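You operate a simulated robot arm through the tools that you are given. There is no shell and no other tool. Be economical: measure what you need, move in short steps, check, and stop when the job is done.

You run a simulated robot arm. Do the job below in one go: nothing can be reset, and whatever is moved stays where it is left.

## Task
Sticker the herbs board for Dalia and clip it in the yellow bay.
Fine: press the sticker on; lift the rack's clip bar, lay the board in, fold the bar down again.

Only the result counts: the job must be done as asked and must still hold three seconds after the hand-in. Knocking over, shifting, dropping, spilling or breaking anything else fails it. Flat cloth is picked up by pressing the open fingertips on it (5 to 10 N) and closing them slowly along it; thin cloth reads only 2 to 8 mm in the jaws.

## Robot
A 7-joint arm with a two-finger parallel gripper, fixed in place. Base frame: the origin is at the foot of the arm, x ahead of it, y to its left, z up; the work surface is at about z = 0. Units: mm, degrees, N and s.
With the tool pointing down near the work surface it reaches from about 220 to 580 mm from the base axis. Its first joint turns from -66.0 to 66.0 degrees. Payload 2.5 kg.
The tool frame sits at the grasp point between the pads (the TCP): z along the fingers, y along the line on which they close. The tips reach 23 mm beyond it. Largest opening 94 mm; finger width 38, thickness 10; the body of the gripper, 54 by 96 mm, starts 39 mm behind the TCP.
Orientation is that of the tool frame in the base frame, as a unit quaternion [x, y, z, w]. With the fingers straight down and closing along the base's y, the tool's x points along the base's -x, its y along +y and its z along -z.

## Interface
- The arm moves only by the tool apply_moves. Its argument "increments" is a list of rows, each a list of 7 numbers: the shift along the tool's x, y, z in mm, then the turn, a rotation vector about the tool's x, y, z in degrees, then the finger opening in mm, from 0 to 94. In form: [[x, y, z, wx, wy, wz, grip], ...]. A call has 1 to 8 rows; each row shifts and turns the commanded pose from where the row before left it, along the tool's axes as they then stand. Each row takes 0.2 s and may step no farther than 50 mm and 8.6 degrees from the row before; otherwise, or with a gripper value out of range, the whole call is refused. Where a pose cannot be reached the arm comes as near as it can. A force on the tool above 90 N (or 10 N above the force at the start of the call, whichever is more), or a blocked arm, ends the call early, and 0.2 s more pass. The fingers move at their own pace (about 108 mm/s each) and stop on an object; they squeeze with about 26 N. The grip force told is the motor's: it shows also when the fingers shut on nothing. Time passes only in rows, and 0.2 s behind the last, so rows that do not move let the fingers close. The reply holds the time, the measured pose of the TCP, the force on the tool along the base axes, the opening and the grip force, in the units named above and with some noise, with the torque about the TCP (base axes, N m) and any sound that the robot's microphone picked up.
- Cameras (640 x 400 px; columns grow to the right, rows downward): "scene" is fixed at [132.3, -417.9, 547.3]; the picture's right is [0.72, -0.70, 0.00], its down [-0.36, -0.37, -0.86] and it looks along [0.60, 0.62, -0.51] (base axes); focal length 230 px, centre (320, 200). "wrist" rides on the gripper at [86, 16, -74] in the tool frame; the picture's right is [-0.18, 0.98, 0.00], its down [-0.58, -0.11, -0.81] and it looks along [-0.79, -0.15, 0.59] (tool axes); focal length 243 px, centre (320, 200).
- snapshot(camera): a new picture of that camera. It takes no simulated time.
- point_at(camera, pixels): for up to 12 pixels [column, row] of the newest picture of that camera ("zoom" is the newest enlarged one), the place [x, y, z] in the base frame of the surface seen there, good to about 2 mm. It takes no simulated time.
- zoom(camera, box): a new picture of the part [left, top, right, bottom] of that camera's present view, enlarged. It takes no simulated time.
- hand_in(): hands the job in; it is judged then, once.

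Work in short steps. Measure before you move; look again where a grasp or a placing could have gone wrong, and mend it. You have 80 turns and 34 pictures in all, those below and enlarged ones among them. Open the gripper and draw the arm clear of the work before you hand the job in, unless the task says otherwise; then end with one line.

The tools are called after ">>>" as a command line: name --pt "numbers of a row" for each row, then --argument value for the rest, lists and objects as JSON in quotes. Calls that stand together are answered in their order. apply_moves: Moves the arm, as the interface text tells. Its arguments: {"type":"object","properties":{"increments":{"type":"array","items":{"type":"array","items":{"type":"number"}}}},"required":["increments"]} The other tools are called the same way: snapshot (camera) takes a picture; point_at (camera, pixels) gives the place of the surface under pixels of a picture; zoom (camera, box) takes an enlarged picture of a part of a camera's view; hand_in () hands the job in.

At the start:

```text
time: 0.0
ee_pos: [334.8, -76.8, 382.2]
tool_rot: [0.0, 1.0, 0.0, 0.0]
force: [0.2, 0.2, 0.2]
wrist_torque: [0.01, -0.01, 0.02]
opening: 94.3
gripper_force: 0.0
```

scene: 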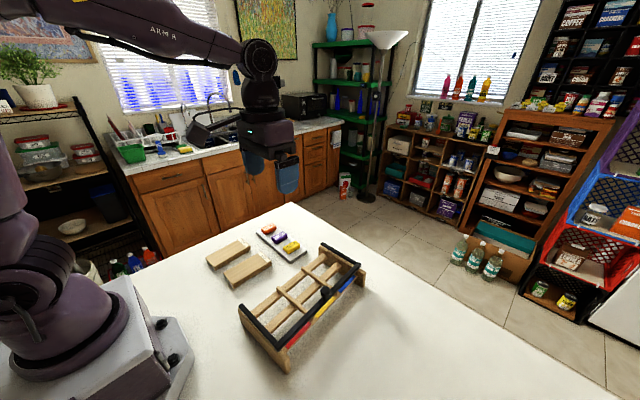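
wrist: 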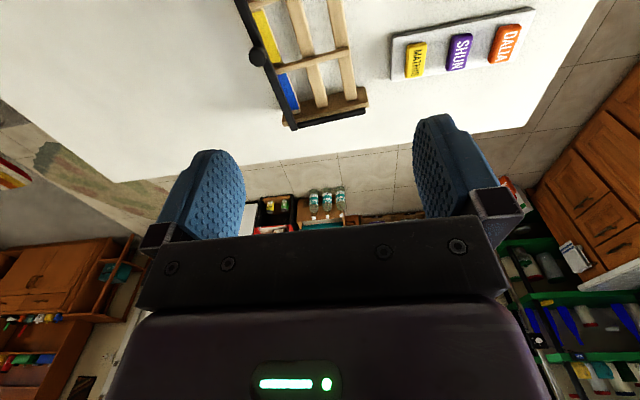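

The scene shows two boards near (228,253)/(247,270), stickers at (268,230)-(290,247), and the rack. I zoom to read them.

>>> zoom --camera "scene" --box '[190, 205, 320, 295]'

>>> zoom --camera "scene" --box '[225, 230, 385, 380]'

```text
4.44 times, centred on (255, 250) of scene
```

zoom: 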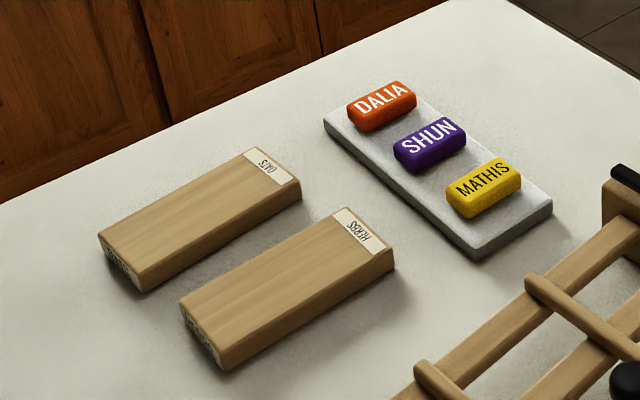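

```text
2.67 times, centred on (305, 305) of scene
```

zoom: 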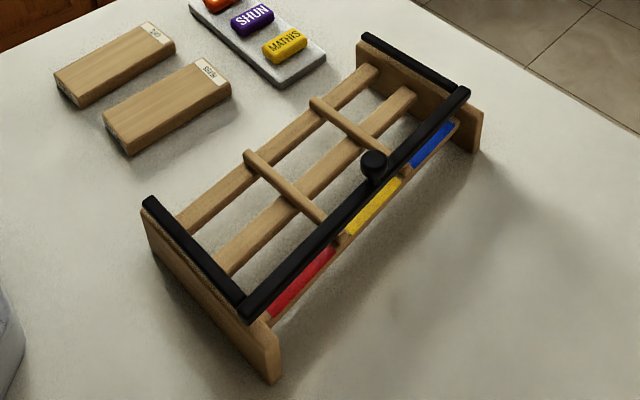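

The HERBS board is the right-hand one; the rack has a black U-shaped bar with a knob at zoom (373,165), hinged at (150,203) and (368,40). I measure rack points.

>>> point_at --camera "zoom" --pixels '[[150, 202], [368, 38], [245, 305], [462, 92], [373, 157], [373, 205], [248, 155], [322, 220], [315, 101], [385, 153], [240, 185], [300, 195]]'

>>> point_at --camera "scene" --pixels '[[232, 270], [265, 252], [278, 261], [241, 285], [268, 229], [247, 268], [278, 236], [291, 246], [227, 254], [264, 236], [306, 250], [290, 262]]'

>>> zoom --camera "wrist" --box '[230, 0, 550, 140]'

```text
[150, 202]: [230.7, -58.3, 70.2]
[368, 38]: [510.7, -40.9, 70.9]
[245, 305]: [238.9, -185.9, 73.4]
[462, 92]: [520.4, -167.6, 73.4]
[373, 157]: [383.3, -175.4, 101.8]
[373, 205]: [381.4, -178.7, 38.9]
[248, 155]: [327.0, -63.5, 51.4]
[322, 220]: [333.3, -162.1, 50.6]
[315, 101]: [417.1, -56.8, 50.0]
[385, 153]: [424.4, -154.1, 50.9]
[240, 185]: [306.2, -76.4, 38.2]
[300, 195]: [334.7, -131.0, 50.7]
```

```text
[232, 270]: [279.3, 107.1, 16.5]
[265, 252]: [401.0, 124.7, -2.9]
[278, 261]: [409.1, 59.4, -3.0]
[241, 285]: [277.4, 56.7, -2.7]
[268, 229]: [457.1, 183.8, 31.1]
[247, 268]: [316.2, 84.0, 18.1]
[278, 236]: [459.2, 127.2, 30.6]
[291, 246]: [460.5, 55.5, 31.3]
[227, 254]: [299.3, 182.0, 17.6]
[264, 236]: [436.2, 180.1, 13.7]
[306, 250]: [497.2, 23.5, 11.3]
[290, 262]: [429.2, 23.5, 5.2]
```

```text
2.00 times, centred on (390, 70) of wrist
```

zoom: 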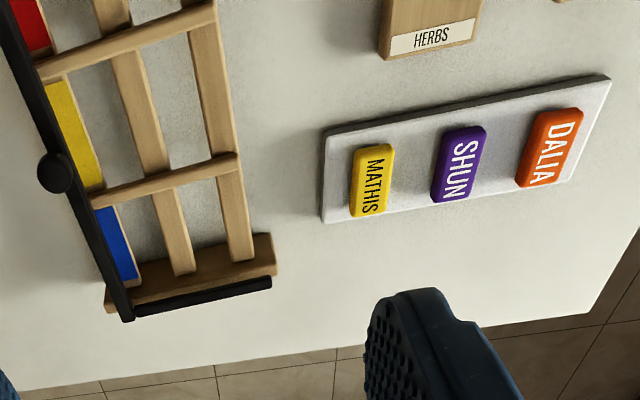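

I need detail of the herbs board's near end face and rack front; zoom tight.

>>> zoom --camera "scene" --box '[216, 246, 276, 292]'

>>> point_at --camera "zoom" --pixels '[[75, 275], [165, 375], [370, 50], [545, 150], [120, 350], [320, 200], [440, 110], [470, 140], [560, 165], [165, 340], [500, 185], [100, 275]]'

```text
8.70 times, centred on (246, 269) of scene
```

zoom: 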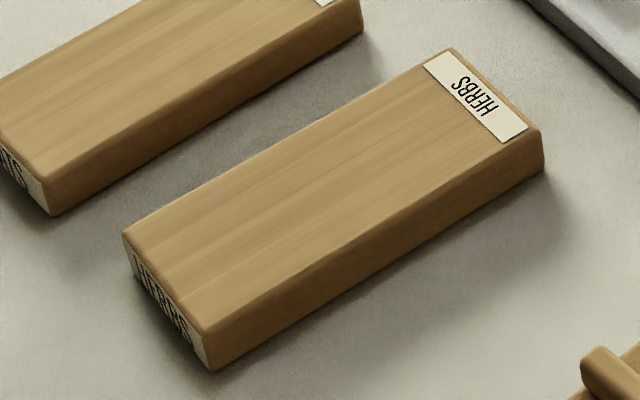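

```text
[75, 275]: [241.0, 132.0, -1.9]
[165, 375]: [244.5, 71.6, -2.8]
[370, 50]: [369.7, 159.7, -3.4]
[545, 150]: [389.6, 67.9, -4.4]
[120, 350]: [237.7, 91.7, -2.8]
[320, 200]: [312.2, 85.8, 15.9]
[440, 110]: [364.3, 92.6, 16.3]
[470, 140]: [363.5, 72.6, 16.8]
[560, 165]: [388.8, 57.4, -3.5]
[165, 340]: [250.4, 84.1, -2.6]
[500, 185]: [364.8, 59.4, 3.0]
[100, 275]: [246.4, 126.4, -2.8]
```

Zoom tight onto the end face text, and measure the board's top corners.

>>> point_at --camera "zoom" --pixels '[[130, 238], [207, 328], [450, 55], [535, 128], [145, 242], [208, 318], [446, 62], [522, 130], [165, 300], [210, 360]]'

>>> zoom --camera "scene" --box '[225, 268, 241, 290]'

```text
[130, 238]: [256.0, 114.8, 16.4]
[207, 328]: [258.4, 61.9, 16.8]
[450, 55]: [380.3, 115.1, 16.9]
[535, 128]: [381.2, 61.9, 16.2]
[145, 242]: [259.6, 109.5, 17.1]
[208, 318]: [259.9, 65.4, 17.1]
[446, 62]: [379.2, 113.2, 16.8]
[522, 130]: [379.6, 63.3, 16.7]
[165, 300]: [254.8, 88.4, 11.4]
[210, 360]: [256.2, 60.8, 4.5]
```

```text
16.00 times, centred on (233, 279) of scene
```

zoom: 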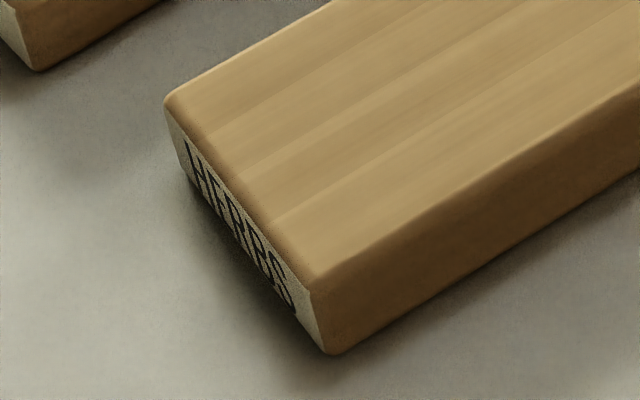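

Board: x 256–381, y 61–115, ~20 thick, axis-aligned. Now measure the Dalia sticker closely and the rack's yellow bay.

>>> zoom --camera "scene" --box '[254, 217, 294, 242]'

>>> point_at --camera "scene" --pixels '[[326, 308], [322, 298], [330, 301], [318, 312], [300, 297], [314, 285], [312, 297], [318, 301], [305, 283], [297, 281], [318, 273], [335, 285]]'

```text
16.00 times, centred on (274, 230) of scene
```

zoom: 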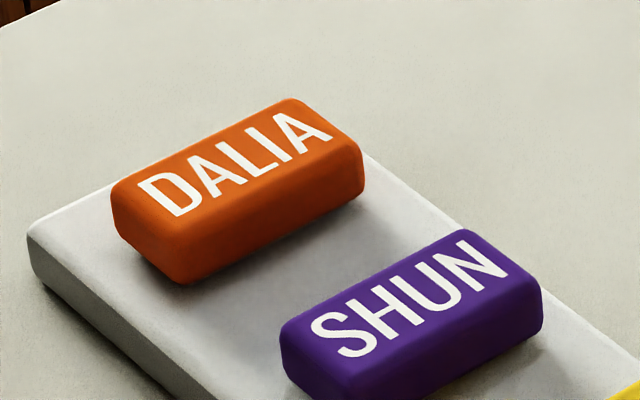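

```text
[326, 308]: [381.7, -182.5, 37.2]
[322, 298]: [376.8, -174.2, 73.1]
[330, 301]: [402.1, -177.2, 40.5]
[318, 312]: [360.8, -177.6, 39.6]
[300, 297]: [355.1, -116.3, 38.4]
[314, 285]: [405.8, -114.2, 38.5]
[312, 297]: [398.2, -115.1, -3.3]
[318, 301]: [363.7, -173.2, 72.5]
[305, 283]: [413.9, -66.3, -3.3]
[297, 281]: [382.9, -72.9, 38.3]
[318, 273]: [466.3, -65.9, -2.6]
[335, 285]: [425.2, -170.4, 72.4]
```

Now measure sticker corners in this zoom.

>>> point_at --camera "zoom" --pixels '[[118, 190], [290, 104], [180, 238], [358, 148], [240, 165], [180, 275], [360, 190], [240, 255], [125, 240], [30, 240], [250, 290], [180, 260]]'

>>> zoom --camera "scene" --box '[290, 265, 360, 325]'

```text
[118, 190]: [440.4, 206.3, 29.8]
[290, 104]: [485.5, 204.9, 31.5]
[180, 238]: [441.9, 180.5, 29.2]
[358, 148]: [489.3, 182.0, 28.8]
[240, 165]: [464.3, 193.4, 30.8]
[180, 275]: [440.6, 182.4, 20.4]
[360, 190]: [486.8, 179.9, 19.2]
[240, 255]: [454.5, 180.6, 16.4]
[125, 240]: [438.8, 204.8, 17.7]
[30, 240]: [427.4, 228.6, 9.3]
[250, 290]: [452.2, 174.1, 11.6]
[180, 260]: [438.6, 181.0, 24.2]
```

```text
6.67 times, centred on (325, 295) of scene
```

zoom: 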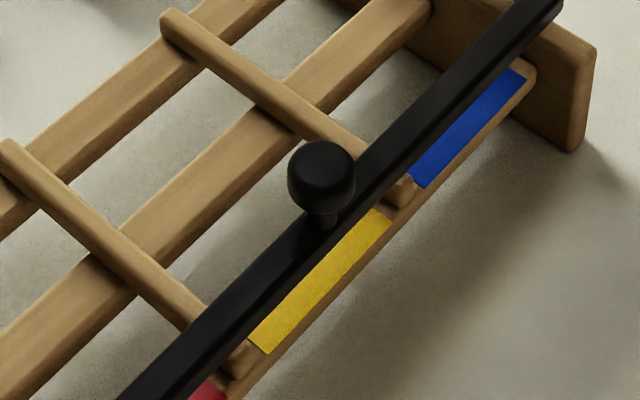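

Dalia sticker: centre (463.5,193), 48×26, top z≈31. Move above it with opening 60.

>>> apply_moves --pt "-18.4 38.5 25 0 0 0 60" --pt "-18.4 38.5 25 0 0 0 60" --pt "-18.4 38.5 25 0 0 0 60" --pt "-18.4 38.5 25 0 0 0 60" --pt "-18.4 38.5 25 0 0 0 60" --pt "-18.4 38.5 25 0 0 0 60" --pt "-18.3 38.8 25 0 0 0 60" --pt "0 0 45 0 0 0 60"

>>> apply_moves --pt "0 0 40 0 0 0 60" --pt "0 0 30 0 0 0 60" --pt "0 0 20 0 0 0 60" --pt "0 0 0 0 0 0 60"

>>> snapshot --camera "wrist"

```text
time: 1.8
ee_pos: [462.9, 193.1, 162.1]
tool_rot: [0.001, 1.0, 0.0, -0.001]
force: [0.3, 0.1, -0.1]
wrist_torque: [0.0, 0.02, 0.01]
opening: 60.0
gripper_force: 0.0
```

```text
time: 2.8
ee_pos: [462.3, 192.8, 71.3]
tool_rot: [0.0, 1.0, 0.0, 0.001]
force: [0.3, -0.1, -0.3]
wrist_torque: [0.01, -0.05, 0.01]
opening: 59.9
gripper_force: 0.0
```

```text
24 pictures are left
```

wrist: 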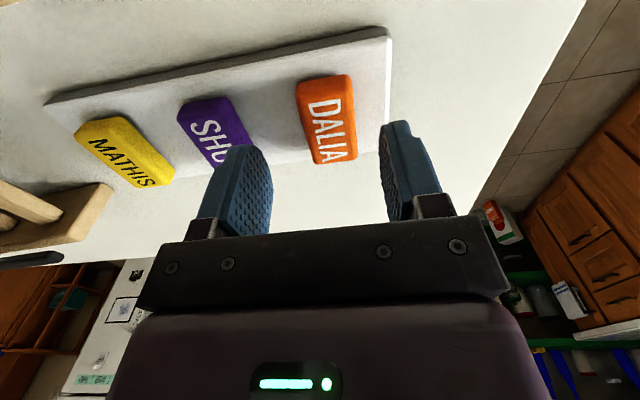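

Aligned with the fingers straddling DALIA; descend 30 mm and close.

>>> apply_moves --pt "-1 0 20 0 0 0 60" --pt "0 0 10 0 0 0 60" --pt "0 0 0 0 0 0 45" --pt "0 0 0 0 0 0 30" --pt "0 0 0 0 0 0 15" --pt "0 0 0 0 0 0 15"

```text
time: 4.2
ee_pos: [463.4, 192.7, 42.1]
tool_rot: [0.0, 1.0, 0.0, 0.0]
force: [0.1, 0.0, -0.6]
wrist_torque: [0.0, -0.01, 0.03]
opening: 27.7
gripper_force: 25.7
```

Gripped at 27.7 mm; lift 60 and move over the board (320,88).

>>> apply_moves --pt "0 0 -10 0 0 0 15" --pt "0 0 -25 0 0 0 15" --pt "0 0 -30 0 0 0 15" --pt "36 -26.2 0 0 0 0 15" --pt "36 -26.2 0 0 0 0 15" --pt "36 -26.2 0 0 0 0 15" --pt "35.4 -26.1 0 0 0 0 15" --pt "0 0 0 0 0 0 15"

>>> snapshot --camera "scene"

>>> snapshot --camera "wrist"

```text
time: 6.0
ee_pos: [321.5, 88.4, 106.2]
tool_rot: [0.0, 1.0, 0.001, 0.0]
force: [-0.3, 0.3, -0.3]
wrist_torque: [0.01, 0.0, -0.01]
opening: 28.0
gripper_force: 26.2
```

```text
23 pictures are left
```

scene: 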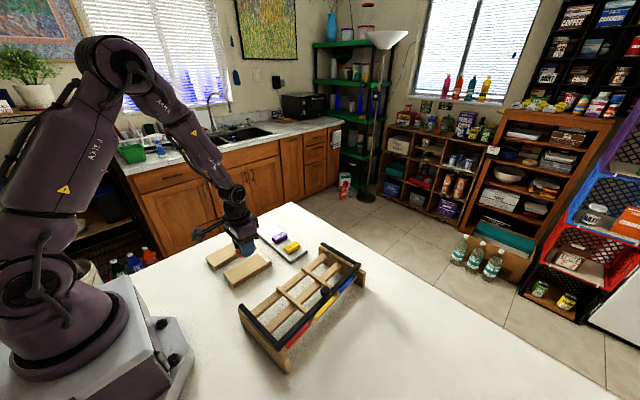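

```text
22 pictures are left
```

wrist: 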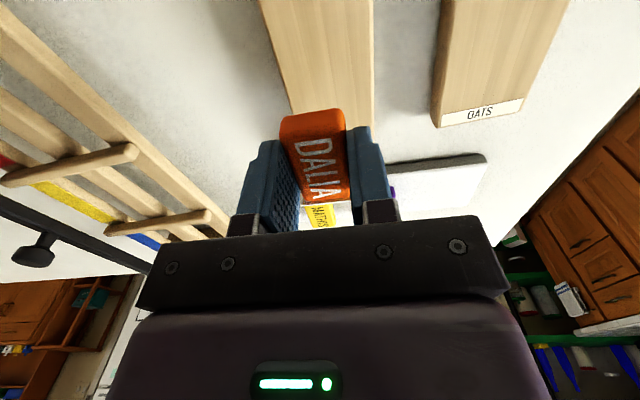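

Sticker is held level over the board. Descend to just above contact (expected TCP z ≈ 47–50).

>>> apply_moves --pt "0 0 30 0 0 0 15" --pt "0 0 20 0 0 0 15" --pt "0 0 3 0 0 0 15" --pt "0 0 0 0 0 0 15"

>>> apply_moves --pt "0 0 2 0 0 0 15" --pt "0 0 2 0 0 0 15" --pt "0 0 0 0 0 0 15"

```text
time: 7.0
ee_pos: [320.5, 87.6, 53.5]
tool_rot: [-0.001, 1.0, 0.0, 0.001]
force: [0.7, 0.6, -0.7]
wrist_torque: [-0.01, 0.0, 0.01]
opening: 28.0
gripper_force: 26.3
```

```text
time: 7.8
ee_pos: [320.3, 88.4, 50.8]
tool_rot: [0.0, 1.0, -0.001, 0.0]
force: [-0.2, 0.5, -0.4]
wrist_torque: [0.02, 0.03, -0.02]
opening: 28.1
gripper_force: 26.3
```

No contact yet at 50.8; continue in 1 mm steps.

>>> apply_moves --pt "0 0 1 0 0 0 15" --pt "0 0 1 0 0 0 15" --pt "0 0 0 0 0 0 15"

>>> apply_moves --pt "0 0 1 0 0 0 15" --pt "0 0 0 0 0 0 15"

```text
time: 8.6
ee_pos: [321.1, 88.4, 47.8]
tool_rot: [0.0, 1.0, 0.0, 0.0]
force: [-0.8, 1.1, 0.7]
wrist_torque: [0.0, -0.02, 0.02]
opening: 28.1
gripper_force: 25.8
```

```text
time: 9.2
ee_pos: [320.7, 88.8, 48.0]
tool_rot: [0.0, 1.0, 0.0, 0.0]
force: [-0.9, 0.1, -0.9]
wrist_torque: [0.01, -0.01, 0.0]
opening: 27.8
gripper_force: 25.8
```

>>> apply_moves --pt "0 0 1 0 0 0 15" --pt "0 0 0 0 0 0 15"

>>> apply_moves --pt "0 0 1 0 0 0 15" --pt "0 0 0 0 0 0 15"

>>> apply_moves --pt "0 0 1 0 0 0 15" --pt "0 0 0 0 0 0 15"

```text
time: 9.8
ee_pos: [320.8, 88.5, 46.4]
tool_rot: [0.0, 1.0, 0.0, -0.001]
force: [-0.7, -0.4, 7.7]
wrist_torque: [0.02, -0.02, 0.03]
opening: 28.1
gripper_force: 26.1
```

```text
time: 10.4
ee_pos: [321.2, 88.6, 46.3]
tool_rot: [0.0, 1.0, 0.0, 0.001]
force: [-2.6, -0.8, 32.1]
wrist_torque: [-0.02, 0.05, 0.0]
opening: 27.9
gripper_force: 26.1
```

```text
time: 11.0
ee_pos: [321.1, 88.9, 45.2]
tool_rot: [0.001, 1.0, 0.0, 0.002]
force: [-0.1, -1.4, 39.3]
wrist_torque: [0.02, 0.03, 0.0]
opening: 28.4
gripper_force: 25.9
```

Pressed at ~39 N. Hold a second, back off, open a little and rise to check.

>>> apply_moves --pt "0 0 0 0 0 0 15" --pt "0 0 0 0 0 0 15" --pt "0 0 0 0 0 0 15" --pt "0 0 0 0 0 0 15" --pt "0 0 0 0 0 0 15" --pt "0 0 -2 0 0 0 15" --pt "0 0 0 0 0 0 40" --pt "0 0 0 0 0 0 50"

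>>> apply_moves --pt "0 0 -20 0 0 0 50" --pt "0 0 -40 0 0 0 50" --pt "0 0 -50 0 0 0 50" --pt "0 0 -50 0 0 0 50" --pt "0 0 0 0 0 0 50"

>>> zoom --camera "scene" --box '[200, 215, 310, 295]'

```text
time: 12.8
ee_pos: [319.4, 88.2, 46.0]
tool_rot: [0.0, 1.0, 0.0, -0.001]
force: [0.5, -0.1, -0.3]
wrist_torque: [0.03, 0.01, -0.02]
opening: 50.0
gripper_force: 0.1
```

```text
time: 14.0
ee_pos: [319.6, 87.0, 204.7]
tool_rot: [0.0, 1.0, 0.0, 0.001]
force: [-0.9, -0.1, 0.1]
wrist_torque: [0.0, 0.0, 0.01]
opening: 50.1
gripper_force: 0.0
```

```text
5.00 times, centred on (255, 255) of scene
```

zoom: 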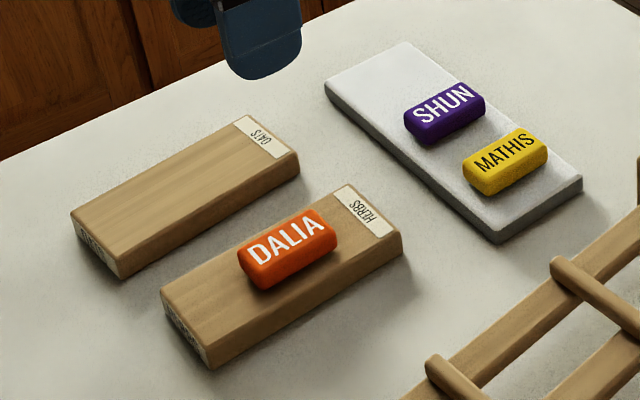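

Sticker is on. Now turn the gripper +93.5° about base z so it closes along the rack's length.

>>> apply_moves --pt "0 0 0 0 0 -8.5 50" --pt "0 0 0 0 0 -8.5 50" --pt "0 0 0 0 0 -8.5 50" --pt "0 0 0 0 0 -8.5 50" --pt "0 0 0 0 0 -8.5 50" --pt "0 0 0 0 0 -8.5 50" --pt "0 0 0 0 0 -8.5 50" --pt "0 0 0 0 0 -8.5 50"

>>> apply_moves --pt "0 0 0 0 0 -8.5 50" --pt "0 0 0 0 0 -8.5 50" --pt "0 0 0 0 0 -8.5 50" --pt "0 0 0 0 0 0 50"

```text
time: 15.8
ee_pos: [320.1, 86.2, 206.0]
tool_rot: [-0.56, 0.828, 0.0, 0.0]
force: [-0.2, -0.6, 0.1]
wrist_torque: [-0.01, 0.03, -0.02]
opening: 50.1
gripper_force: 0.0
```

```text
time: 16.8
ee_pos: [320.5, 88.3, 206.1]
tool_rot: [0.729, -0.684, 0.0, 0.0]
force: [-1.0, 0.2, 0.6]
wrist_torque: [0.0, 0.01, 0.0]
opening: 50.0
gripper_force: 0.0
```

Orientation is right. Translate above the knob.

>>> apply_moves --pt "44.3 -7.5 0 0 0 0 50" --pt "44.3 -7.5 0 0 0 0 50" --pt "44.3 -7.5 0 0 0 0 50" --pt "44.3 -7.5 0 0 0 0 50" --pt "44.3 -7.5 0 0 0 0 50" --pt "44.3 -7.5 0 0 0 0 50" --pt "0 0 30 0 0 0 50" --pt "0 0 0 0 0 0 50"

>>> snapshot --camera "wrist"

```text
time: 18.6
ee_pos: [380.3, -175.7, 176.4]
tool_rot: [0.728, -0.686, 0.001, 0.0]
force: [0.1, -0.1, -0.1]
wrist_torque: [-0.01, 0.0, 0.01]
opening: 49.9
gripper_force: 0.0
```

```text
20 pictures are left
```

wrist: 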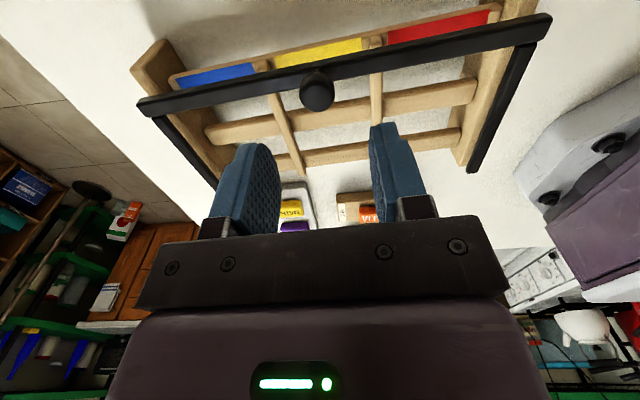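

Good view. Measure the knob, dividers, rails and hinge points here.

>>> point_at --camera "wrist" --pixels '[[317, 92], [302, 92], [332, 90], [290, 135], [376, 95], [382, 40], [266, 63], [262, 90], [335, 112], [320, 50], [320, 153], [400, 65]]'

>>> zoom --camera "wrist" --box '[230, 20, 410, 180]'

```text
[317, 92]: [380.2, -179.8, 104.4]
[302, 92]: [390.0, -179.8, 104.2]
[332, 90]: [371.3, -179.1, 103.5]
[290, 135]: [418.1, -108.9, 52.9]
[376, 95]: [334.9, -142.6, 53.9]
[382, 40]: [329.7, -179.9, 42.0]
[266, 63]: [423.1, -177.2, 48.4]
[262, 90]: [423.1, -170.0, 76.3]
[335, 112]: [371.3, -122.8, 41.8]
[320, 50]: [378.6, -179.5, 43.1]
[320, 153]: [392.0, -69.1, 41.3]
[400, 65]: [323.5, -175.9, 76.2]
```

```text
2.50 times, centred on (320, 100) of wrist
```

zoom: 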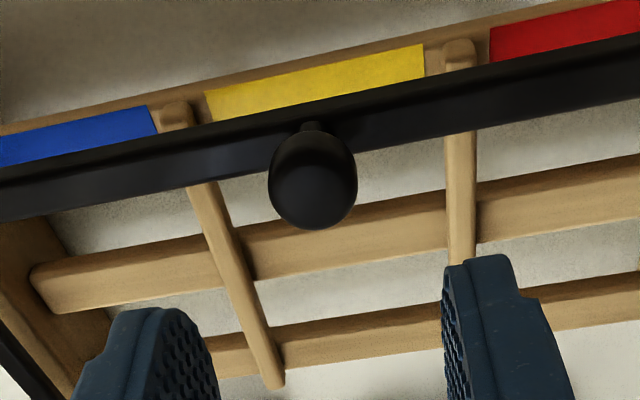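

Knob centre ≈(380.5,-175), top ≈103, bar top ≈75. Descend to TCP z≈104 (tips ≈81) and close on the knob.

>>> apply_moves --pt "0 0 30 0 0 0 50" --pt "0 0 30 0 0 0 50" --pt "0 0 12 0 0 0 50" --pt "0 0 0 0 0 0 40" --pt "0 0 0 0 0 0 30" --pt "0 0 0 0 0 0 20" --pt "0 0 0 0 0 0 10" --pt "0 0 0 0 0 0 10"

```text
time: 20.4
ee_pos: [380.9, -174.8, 106.0]
tool_rot: [0.729, -0.685, 0.001, 0.0]
force: [2.5, -0.5, 0.3]
wrist_torque: [-0.09, -0.04, -0.04]
opening: 22.9
gripper_force: 26.2
```

Knob held (22.9 mm). Lift the bar along its arc (hinge ≈ y −52, z 68), turning the tool with it: 20° first.

>>> apply_moves --pt "-3.69 0 -10.58 0 5 0 10" --pt "-3.69 0 -10.58 0 5 0 10" --pt "-3.69 0 -10.58 0 5 0 10" --pt "-3.69 0 -10.58 0 5 0 10" --pt "0 0 0 0 0 0 10"

>>> snapshot --camera "scene"

```text
time: 21.6
ee_pos: [380.4, -154.4, 144.8]
tool_rot: [0.717, -0.675, 0.128, 0.119]
force: [1.7, -5.4, 4.3]
wrist_torque: [0.06, -0.06, 0.01]
opening: 22.7
gripper_force: 26.0
```

```text
18 pictures are left
```

scene: 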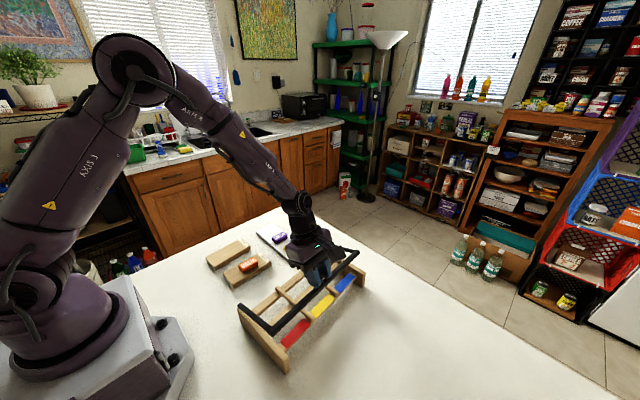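

The bar rises with low forces. Continue another 30°.

>>> apply_moves --pt "-3.69 0 -10.58 0 5 0 10" --pt "-3.69 0 -10.58 0 5 0 10" --pt "-3.69 0 -10.58 0 5 0 10" --pt "-3.69 0 -10.58 0 5 0 10" --pt "-3.69 0 -10.58 0 5 0 10" --pt "-3.69 0 -10.58 0 5 0 10" --pt "0 0 0 0 0 0 10"

```text
time: 23.2
ee_pos: [377.2, -100.5, 185.6]
tool_rot: [0.662, -0.62, 0.307, 0.288]
force: [-0.9, 1.5, 5.3]
wrist_torque: [0.55, 0.08, 0.01]
opening: 22.8
gripper_force: 25.9
```

Forces still low at 50°. Continue 30° more.

>>> apply_moves --pt "-3.69 0 -10.58 0 5 0 10" --pt "-3.69 0 -10.58 0 5 0 10" --pt "-3.69 0 -10.58 0 5 0 10" --pt "-3.69 0 -10.58 0 5 0 10" --pt "0 0 0 0 0 0 10"

>>> apply_moves --pt "-3.69 0 -10.58 0 5 0 10" --pt "-3.69 0 -10.58 0 5 0 10" --pt "0 0 0 0 0 0 10"

>>> snapshot --camera "scene"

```text
time: 24.4
ee_pos: [374.0, -58.5, 198.0]
tool_rot: [0.596, -0.56, 0.42, 0.394]
force: [-2.6, -9.2, 20.9]
wrist_torque: [-0.42, -0.02, -0.04]
opening: 22.8
gripper_force: 26.6
```

```text
time: 25.2
ee_pos: [372.0, -35.8, 194.0]
tool_rot: [0.558, -0.524, 0.469, 0.441]
force: [-9.3, -2.3, 16.6]
wrist_torque: [-0.08, -0.08, -0.11]
opening: 23.0
gripper_force: 26.7
```

```text
17 pictures are left
```

scene: 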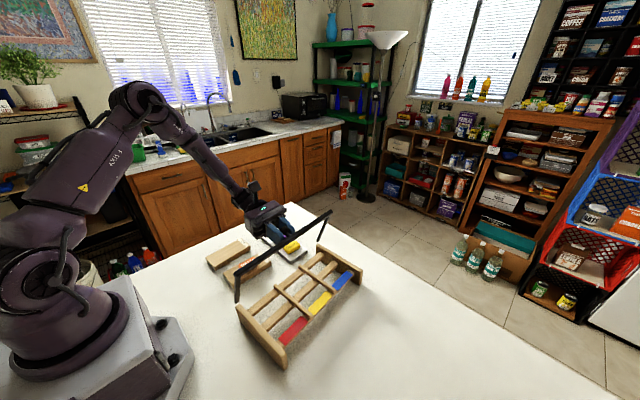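

Bar is near vertical (~80°), slight upward reaction; correct +3 mm radially and continue to ~100°.

>>> apply_moves --pt "-0.5 0 -10.6 0 5 0 10" --pt "-2.5 0 -10.6 0 5 0 10" --pt "0 0 0 0 0 0 10"

>>> apply_moves --pt "-2.5 0 -10.6 0 5 0 10" --pt "-2.5 0 -10.6 0 5 0 10" --pt "0 0 0 0 0 0 10"

```text
time: 26.0
ee_pos: [371.4, -14.6, 195.8]
tool_rot: [0.515, -0.484, 0.516, 0.483]
force: [-6.9, 3.3, 12.5]
wrist_torque: [0.4, -0.07, -0.06]
opening: 22.9
gripper_force: 26.1
```

```text
time: 26.8
ee_pos: [369.6, 6.3, 190.4]
tool_rot: [0.466, -0.44, 0.559, 0.527]
force: [-11.0, 1.6, 19.8]
wrist_torque: [-0.32, -0.15, -0.08]
opening: 22.6
gripper_force: 26.0
```

At ~100°, no stop felt. Continue another 10° feeling for a stop.

>>> apply_moves --pt "-1 0 -10.6 0 5 0 10" --pt "0 0 0 0 0 0 10"

>>> apply_moves --pt "-1 0 -10.6 0 5 0 10" --pt "0 0 0 0 0 0 10"

>>> zoom --camera "scene" --box '[200, 180, 380, 380]'

```text
time: 27.4
ee_pos: [370.0, 17.2, 185.7]
tool_rot: [0.443, -0.415, 0.58, 0.544]
force: [-6.6, 0.5, 11.4]
wrist_torque: [-0.47, -0.16, -0.1]
opening: 22.9
gripper_force: 26.3
```

```text
time: 28.0
ee_pos: [369.9, 25.3, 182.8]
tool_rot: [0.419, -0.393, 0.596, 0.561]
force: [-2.5, 0.7, 3.1]
wrist_torque: [-0.14, -0.05, -0.02]
opening: 22.4
gripper_force: 26.3
```

```text
2.00 times, centred on (290, 280) of scene
```

zoom: 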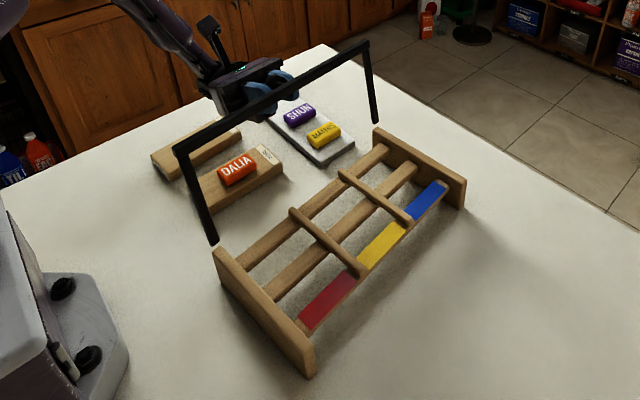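

Bar leans ~110° back. Open slightly around the knob to see if it holds on its own.

>>> apply_moves --pt "0 0 0 0 0 0 28" --pt "0 0 0 0 0 0 36" --pt "0 0 0 0 0 0 36" --pt "0 0 0 0 0 0 36"

>>> zoom --camera "scene" --box '[200, 180, 380, 380]'

```text
time: 29.0
ee_pos: [368.0, 26.7, 183.5]
tool_rot: [0.417, -0.393, 0.596, 0.562]
force: [0.2, 0.3, 0.4]
wrist_torque: [0.01, 0.01, 0.01]
opening: 35.9
gripper_force: 0.1
```

```text
2.00 times, centred on (290, 280) of scene
```

zoom: 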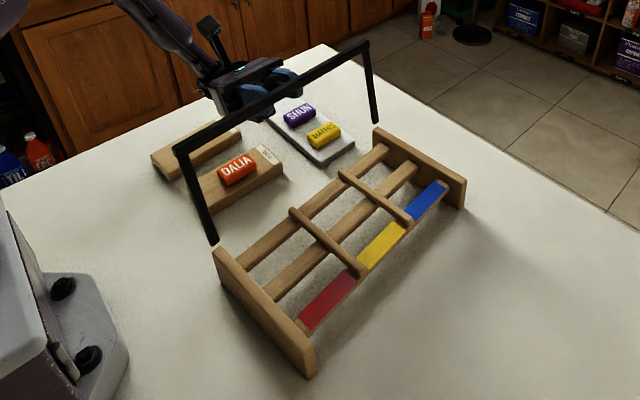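

The bar holds open by itself. Back the fingers straight off the knob, then rise.

>>> apply_moves --pt "0 0 0 0 0 0 50" --pt "0 0 -20 0 0 0 50" --pt "0 0 -25 0 0 0 50" --pt "0 0 -25 0 0 0 50" --pt "35 0 0 0 0 0 50" --pt "40 0 0 0 0 0 50" --pt "40 0 0 0 0 0 50" --pt "0 0 0 0 0 0 50"

>>> apply_moves --pt "0 0 0 0 -8.5 0 50" --pt "0 0 0 0 -8.5 0 50" --pt "0 0 0 0 -8.5 0 50" --pt "0 0 0 0 -8.5 0 50" --pt "0 0 0 0 -8.5 0 50" --pt "0 0 0 0 -8.5 0 50" --pt "0 0 0 0 -8.5 0 50" --pt "0 0 0 0 0 0 50"

>>> apply_moves --pt "0 0 0 0 -8.5 0 80" --pt "0 0 0 0 -8.5 0 80" --pt "0 0 0 0 -8.5 0 80" --pt "0 0 0 0 -8.5 0 80" --pt "0 0 0 0 -8.5 0 80" --pt "0 0 0 0 -8 0 80" --pt "0 0 0 0 0 0 80"

```text
time: 30.8
ee_pos: [363.6, 131.4, 266.4]
tool_rot: [0.418, -0.392, 0.597, 0.561]
force: [0.5, -0.3, 0.1]
wrist_torque: [0.02, 0.02, 0.0]
opening: 49.9
gripper_force: 0.0
```

```text
time: 32.6
ee_pos: [363.2, 130.7, 267.2]
tool_rot: [0.659, -0.62, 0.31, 0.291]
force: [0.8, 0.1, -0.9]
wrist_torque: [0.0, -0.01, -0.05]
opening: 50.1
gripper_force: 0.0
```

```text
time: 34.2
ee_pos: [362.8, 131.3, 265.8]
tool_rot: [0.728, -0.685, -0.001, -0.001]
force: [0.2, 0.7, 0.3]
wrist_torque: [-0.03, 0.03, 0.0]
opening: 80.5
gripper_force: 0.1
```

Upright again. Turn back −93.5° about base z, then move over the board centre (318.5, 88.3).

>>> apply_moves --pt "0 0 0 0 0 8.5 80" --pt "0 0 0 0 0 8.5 80" --pt "0 0 0 0 0 8.5 80" --pt "0 0 0 0 0 8.5 80" --pt "0 0 0 0 0 8.5 80" --pt "0 0 0 0 0 8.5 80" --pt "0 0 0 0 0 8.5 80" --pt "0 0 0 0 0 8.5 80"

>>> apply_moves --pt "0 0 0 0 0 8.5 80" --pt "0 0 0 0 0 8.5 80" --pt "0 0 0 0 0 8.4 80" --pt "22 -21.5 0 0 0 0 80" --pt "22.3 -21.5 0 0 0 0 80" --pt "0 0 50 0 0 0 80" --pt "0 0 0 0 0 0 80"

>>> snapshot --camera "wrist"

>>> snapshot --camera "scene"

```text
time: 36.0
ee_pos: [362.1, 131.6, 267.5]
tool_rot: [-0.219, 0.976, 0.0, 0.0]
force: [0.6, 0.0, 0.1]
wrist_torque: [0.0, -0.01, 0.0]
opening: 79.7
gripper_force: 0.0
```

```text
time: 37.6
ee_pos: [319.2, 88.2, 215.4]
tool_rot: [-0.002, 1.0, 0.001, 0.0]
force: [0.5, -0.7, 0.0]
wrist_torque: [-0.01, 0.0, -0.01]
opening: 80.0
gripper_force: 0.0
```

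```text
14 pictures are left
```

wrist: 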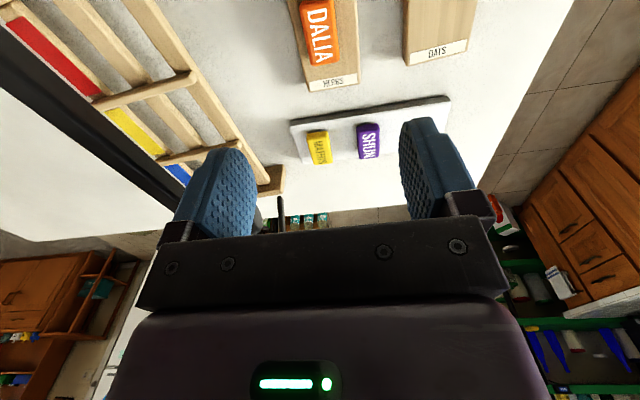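

```text
13 pictures are left
```

scene: 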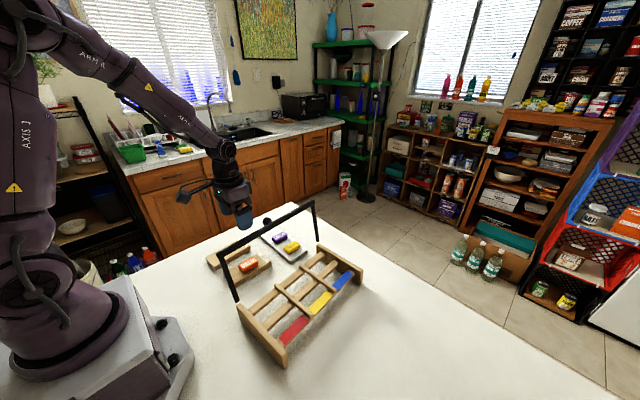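

Clear of the bar. Descend to TCP z≈32 and close on the board.

>>> apply_moves --pt "0 0 40 0 0 0 74" --pt "0 0 40 0 0 0 74" --pt "0 0 40 0 0 0 74" --pt "0 0 40 0 0 0 74" --pt "0 0 0 0 0 0 74"

>>> apply_moves --pt "0 0 12 0 0 0 74" --pt "0 0 11 0 0 0 74" --pt "0 0 0 0 0 0 65" --pt "0 0 0 0 0 0 58" --pt "0 0 0 0 0 0 45" --pt "0 0 0 0 0 0 40" --pt "0 0 0 0 0 0 40"

```text
time: 38.8
ee_pos: [318.6, 88.2, 55.6]
tool_rot: [-0.002, 1.0, 0.0, 0.0]
force: [-0.6, 0.1, -0.3]
wrist_torque: [0.05, -0.01, -0.01]
opening: 74.2
gripper_force: 0.0
```

```text
time: 40.4
ee_pos: [318.9, 87.6, 33.7]
tool_rot: [-0.001, 1.0, 0.001, 0.0]
force: [0.2, 0.7, -0.5]
wrist_torque: [0.0, -0.01, 0.0]
opening: 61.2
gripper_force: 26.5
```

Gripped at 61.2 mm (board ≈60 wide). Lift well above the bar height and check.

>>> apply_moves --pt "0 0 -10 0 0 0 40" --pt "0 0 -30 0 0 0 40" --pt "0 0 -45 0 0 0 40" --pt "0 0 -45 0 0 0 40" --pt "0 0 -45 0 0 0 40" --pt "0 0 -45 0 0 0 40" --pt "0 0 -30 0 0 0 40" --pt "0 0 0 0 0 0 40"

>>> snapshot --camera "scene"

```text
time: 42.2
ee_pos: [318.9, 88.4, 284.3]
tool_rot: [-0.001, 1.0, 0.0, 0.0]
force: [-0.1, 0.1, -1.0]
wrist_torque: [-0.02, -0.01, 0.02]
opening: 61.1
gripper_force: 26.2
```

```text
12 pictures are left
```

scene: 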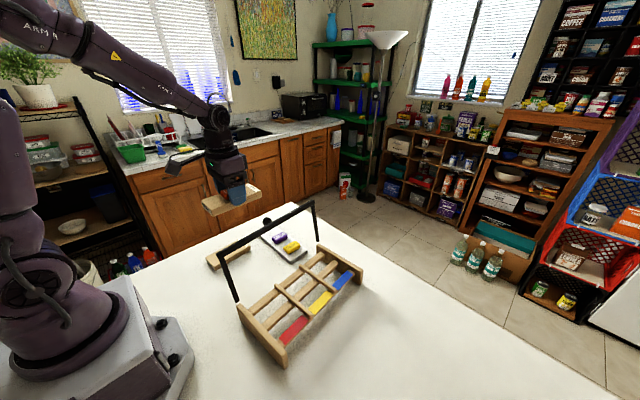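

Board held level. Rotate +93.5° and carry it over the rack to above the yellow bay (376.5, −124).

>>> apply_moves --pt "0 0 0 0 0 -8.5 40" --pt "0 0 0 0 0 -8.5 40" --pt "0 0 0 0 0 -8.5 40" --pt "0 0 0 0 0 -8.5 40" --pt "0 0 0 0 0 -8.5 40" --pt "0 0 0 0 0 -8.5 40" --pt "0 0 0 0 0 -8.5 40" --pt "0 0 0 0 0 -8.5 40"

>>> apply_moves --pt "0 0 0 0 0 -8.5 40" --pt "0 0 0 0 0 -8.5 40" --pt "0 0 0 0 0 -8.5 40" --pt "0 0 0 0 0 0 40"

>>> apply_moves --pt "43.1 -8.9 0 0 0 0 40" --pt "43.1 -8.9 0 0 0 0 40" --pt "43.1 -8.9 0 0 0 0 40" --pt "43.1 -8.9 0 0 0 0 40" --pt "43.1 -8.9 0 0 0 0 40" --pt "0 0 0 0 0 0 40"

>>> snapshot --camera "wrist"

```text
time: 44.0
ee_pos: [318.8, 87.9, 284.1]
tool_rot: [-0.561, 0.828, 0.0, 0.0]
force: [0.5, 0.2, -1.2]
wrist_torque: [0.0, 0.03, -0.03]
opening: 61.4
gripper_force: 26.5
```

```text
time: 45.0
ee_pos: [318.5, 89.0, 283.3]
tool_rot: [0.729, -0.684, -0.001, 0.0]
force: [0.1, 0.6, -0.6]
wrist_torque: [-0.02, -0.01, 0.01]
opening: 61.4
gripper_force: 25.9
```

```text
time: 46.4
ee_pos: [375.1, -123.5, 283.8]
tool_rot: [0.729, -0.685, 0.0, 0.0]
force: [0.8, -0.7, -1.7]
wrist_torque: [-0.01, -0.02, 0.02]
opening: 61.4
gripper_force: 25.9
```

```text
11 pictures are left
```

wrist: 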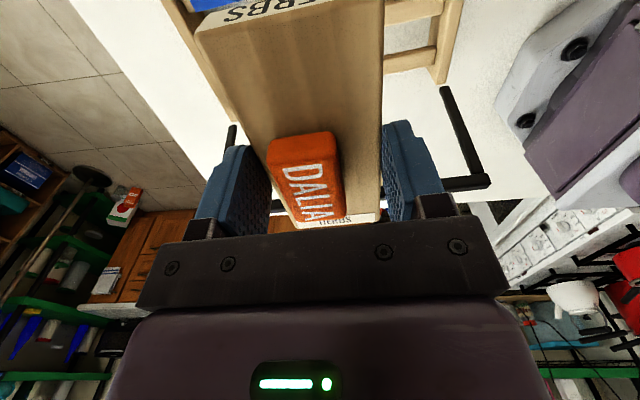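

Measure the held board's edges to know its centre relative to the TCP.

>>> point_at --camera "wrist" --pixels '[[222, 80], [380, 80], [235, 110], [380, 110], [270, 14], [200, 25], [250, 140], [379, 140]]'

>>> apply_moves --pt "0 0 45 0 0 0 40" --pt "0 0 45 0 0 0 40" --pt "0 0 40 0 0 0 40" --pt "0 0 40 0 0 0 40" --pt "0 0 0 0 0 0 40"

>>> snapshot --camera "wrist"

>>> zoom --camera "scene" --box '[220, 190, 380, 370]'

```text
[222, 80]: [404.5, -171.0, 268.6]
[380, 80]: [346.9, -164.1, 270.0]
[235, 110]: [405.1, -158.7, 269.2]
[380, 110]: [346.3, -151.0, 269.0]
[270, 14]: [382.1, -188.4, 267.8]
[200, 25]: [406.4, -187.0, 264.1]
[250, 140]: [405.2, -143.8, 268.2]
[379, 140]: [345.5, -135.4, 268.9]
```

```text
time: 47.6
ee_pos: [376.8, -124.5, 113.0]
tool_rot: [0.729, -0.684, 0.0, -0.001]
force: [-0.6, -0.3, -0.8]
wrist_torque: [-0.03, -0.02, 0.03]
opening: 61.3
gripper_force: 25.8
```

```text
10 pictures are left
```

wrist: 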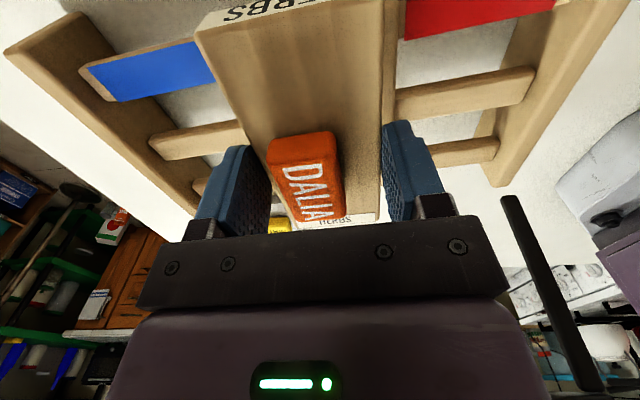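

```text
2.22 times, centred on (300, 280) of scene
```

zoom: 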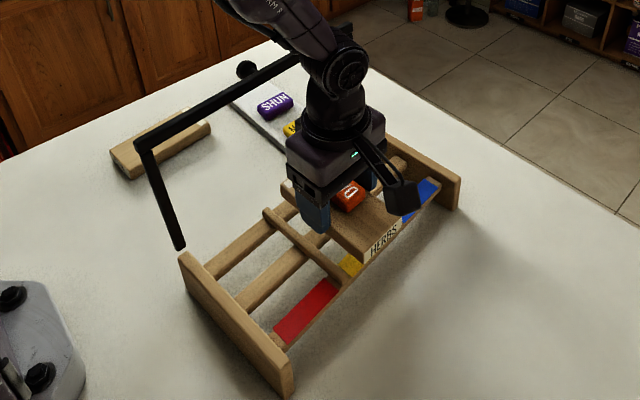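

Board centred on the bay; clear of bar. Descend to TCP 82, then slow until contact.

>>> apply_moves --pt "0 0 18 0 0 0 40" --pt "0 0 12 0 0 0 40" --pt "0 0 0 0 0 0 40"

>>> apply_moves --pt "0 0 2 0 0 0 40" --pt "0 0 2 0 0 0 40" --pt "0 0 0 0 0 0 40"

>>> apply_moves --pt "0 0 2 0 0 0 40" --pt "0 0 0 0 0 0 40"

```text
time: 48.4
ee_pos: [376.3, -124.8, 84.9]
tool_rot: [0.729, -0.685, -0.001, 0.0]
force: [-0.2, -1.2, -0.9]
wrist_torque: [-0.02, 0.01, 0.01]
opening: 61.1
gripper_force: 26.4
```

```text
time: 49.2
ee_pos: [376.6, -124.2, 79.9]
tool_rot: [0.729, -0.685, 0.0, 0.0]
force: [0.9, -0.2, -0.9]
wrist_torque: [0.03, -0.02, -0.01]
opening: 61.4
gripper_force: 25.8
```

```text
time: 49.8
ee_pos: [376.7, -124.4, 77.2]
tool_rot: [0.729, -0.685, 0.001, 0.0]
force: [-0.4, -0.4, -1.0]
wrist_torque: [0.01, 0.02, 0.01]
opening: 61.1
gripper_force: 26.3
```

>>> apply_moves --pt "0 0 1.5 0 0 0 40" --pt "0 0 0 0 0 0 40"

>>> apply_moves --pt "0 0 1 0 0 0 40" --pt "0 0 0 0 0 0 40"

>>> zoom --camera "scene" --box '[280, 230, 360, 320]'

```text
time: 50.4
ee_pos: [377.5, -124.1, 77.0]
tool_rot: [0.729, -0.684, 0.0, 0.0]
force: [-5.4, 3.4, 18.7]
wrist_torque: [0.05, 0.89, -0.11]
opening: 61.4
gripper_force: 26.4
```

```text
time: 51.0
ee_pos: [376.5, -124.2, 76.4]
tool_rot: [0.729, -0.685, 0.001, 0.0]
force: [-9.7, 6.8, 47.1]
wrist_torque: [0.08, 2.11, -0.27]
opening: 61.4
gripper_force: 26.3
```

```text
4.44 times, centred on (320, 275) of scene
```

zoom: 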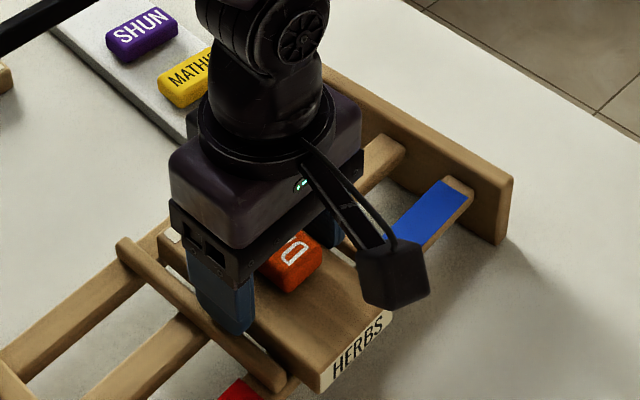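

Contact at left (torque ⇒ −45 mm in x): the left fingertip touches the divider top, so the board is ~1–2 mm above the slats. Ease up 1.5 mm and open gently to lay it.

>>> apply_moves --pt "0 0 -2 0 0 0 40" --pt "0 0 0 0 0 0 40" --pt "0 0 0 0 0 0 64" --pt "0 0 0 0 0 0 70" --pt "0 0 0 0 0 0 76" --pt "0 0 0 0 0 0 76"

>>> apply_moves --pt "0 0 -15 0 0 0 76" --pt "0 0 -40 0 0 0 76" --pt "0 0 -45 0 0 0 76" --pt "0 0 -45 0 0 0 76" --pt "0 0 -45 0 0 0 76" --pt "0 0 0 0 0 0 76"

>>> zoom --camera "scene" --box '[220, 190, 380, 370]'

```text
time: 52.4
ee_pos: [376.1, -125.7, 77.8]
tool_rot: [0.729, -0.684, 0.0, 0.0]
force: [5.9, -0.2, 10.5]
wrist_torque: [0.07, 0.27, -0.06]
opening: 73.7
gripper_force: 0.0
```

```text
time: 53.8
ee_pos: [376.1, -124.5, 265.5]
tool_rot: [0.729, -0.684, 0.001, 0.0]
force: [-0.3, -0.3, -0.2]
wrist_torque: [-0.03, 0.02, -0.01]
opening: 75.8
gripper_force: 0.0
```

```text
2.22 times, centred on (300, 280) of scene
```

zoom: 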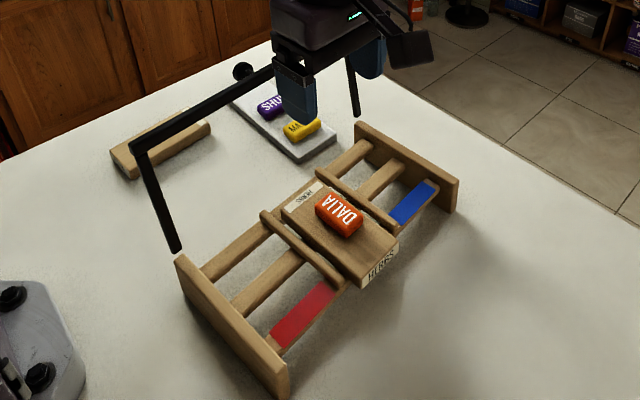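

Board is lying in the yellow bay. Check its height/levelness, its position, the rack, and the knob's location.

>>> point_at --camera "zoom" --pixels '[[310, 222], [290, 205], [330, 180], [355, 275], [392, 248], [330, 245], [335, 275], [242, 70], [383, 220], [178, 257], [362, 126], [380, 262]]'

```text
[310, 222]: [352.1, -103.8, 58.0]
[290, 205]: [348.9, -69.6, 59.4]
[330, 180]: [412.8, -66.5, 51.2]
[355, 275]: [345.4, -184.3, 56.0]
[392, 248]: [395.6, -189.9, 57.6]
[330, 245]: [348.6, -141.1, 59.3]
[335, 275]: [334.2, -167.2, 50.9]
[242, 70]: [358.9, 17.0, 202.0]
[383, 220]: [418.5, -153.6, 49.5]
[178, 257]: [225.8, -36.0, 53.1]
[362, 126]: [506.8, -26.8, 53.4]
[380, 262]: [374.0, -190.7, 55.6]
```

Board is level (top ≈58). Now go back over the bar to behind it, upright, to regrip the knob.

>>> apply_moves --pt "-42.7 -0.5 0 0 0 0 50" --pt "-42.7 -0.5 0 0 0 0 50" --pt "-42.7 -0.5 0 0 0 0 50" --pt "-42.7 -0.5 0 0 0 0 50" --pt "-42.7 -0.5 0 0 0 0 50" --pt "-42.7 -0.5 0 0 0 0 50" --pt "0 0 0 0 0 0 50"

>>> apply_moves --pt "0 0 0 0 8.5 0 50" --pt "0 0 0 0 8.5 0 50" --pt "0 0 0 0 8.5 0 50" --pt "0 0 0 0 8.5 0 50" --pt "0 0 0 0 8.5 0 50" --pt "0 0 0 0 8.5 0 50" --pt "0 0 0 0 8.5 0 50" --pt "0 0 0 0 0 0 50"

>>> apply_moves --pt "0 0 0 0 8.5 0 50" --pt "0 0 0 0 8.5 0 50" --pt "0 0 0 0 8.5 0 50" --pt "0 0 0 0 8.5 0 50" --pt "0 0 0 0 8.5 0 50" --pt "0 0 0 0 8 0 50" --pt "0 0 0 0 0 0 50"

```text
time: 55.4
ee_pos: [364.3, 130.1, 266.3]
tool_rot: [0.729, -0.684, 0.001, 0.0]
force: [0.4, 1.6, -0.6]
wrist_torque: [0.0, -0.01, -0.03]
opening: 49.9
gripper_force: 0.1
```

```text
time: 57.2
ee_pos: [363.8, 132.0, 268.2]
tool_rot: [0.632, -0.595, 0.362, 0.341]
force: [0.5, -0.4, -0.7]
wrist_torque: [0.02, 0.01, 0.03]
opening: 50.0
gripper_force: 0.0
```

```text
time: 58.8
ee_pos: [363.6, 131.3, 266.5]
tool_rot: [0.417, -0.392, 0.597, 0.561]
force: [1.2, 0.7, 0.7]
wrist_torque: [0.0, -0.02, 0.01]
opening: 50.0
gripper_force: 0.0
```

Same pose as on the retreat. Reverse it: lower 115 along tool −x, then look before advancing on the knob.

>>> apply_moves --pt "-40 0 0 0 0 0 50" --pt "-40 0 0 0 0 0 50" --pt "-35 0 0 0 0 0 50" --pt "0 0 0 0 0 0 50"

>>> snapshot --camera "wrist"

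```text
time: 59.8
ee_pos: [365.4, 93.1, 158.2]
tool_rot: [0.418, -0.393, 0.597, 0.561]
force: [0.1, -0.1, -0.3]
wrist_torque: [0.01, -0.03, 0.0]
opening: 50.2
gripper_force: 0.0
```

```text
6 pictures are left
```

wrist: 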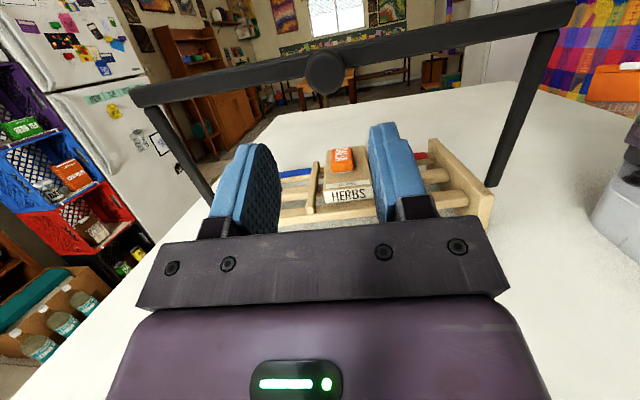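

Knob visible at (324,73). Verify its location.

>>> point_at --camera "wrist" --pixels '[[324, 73], [308, 73], [341, 73], [324, 56], [324, 90], [250, 83], [420, 50]]'

```text
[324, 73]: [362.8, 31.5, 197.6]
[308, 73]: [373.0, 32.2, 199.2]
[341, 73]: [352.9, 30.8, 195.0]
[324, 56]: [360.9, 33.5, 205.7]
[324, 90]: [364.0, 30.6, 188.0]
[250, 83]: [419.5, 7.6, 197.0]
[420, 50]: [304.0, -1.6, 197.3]
```

Knob face ≈(364,32,196): shift +10 along tool x, +2 along tool y, advance 67 and close.

>>> apply_moves --pt "10 2 0 0 0 0 50" --pt "0 0 25 0 0 0 50" --pt "0 0 25 0 0 0 50" --pt "0 0 17 0 0 0 50" --pt "0 0 0 0 0 0 35" --pt "0 0 0 0 0 0 25" --pt "0 0 0 0 0 0 10" --pt "0 0 0 0 0 0 10"

```text
time: 61.6
ee_pos: [367.3, 33.0, 191.4]
tool_rot: [0.419, -0.392, 0.598, 0.56]
force: [-1.5, -1.3, 0.1]
wrist_torque: [-0.27, -0.03, -0.04]
opening: 22.7
gripper_force: 26.6
```

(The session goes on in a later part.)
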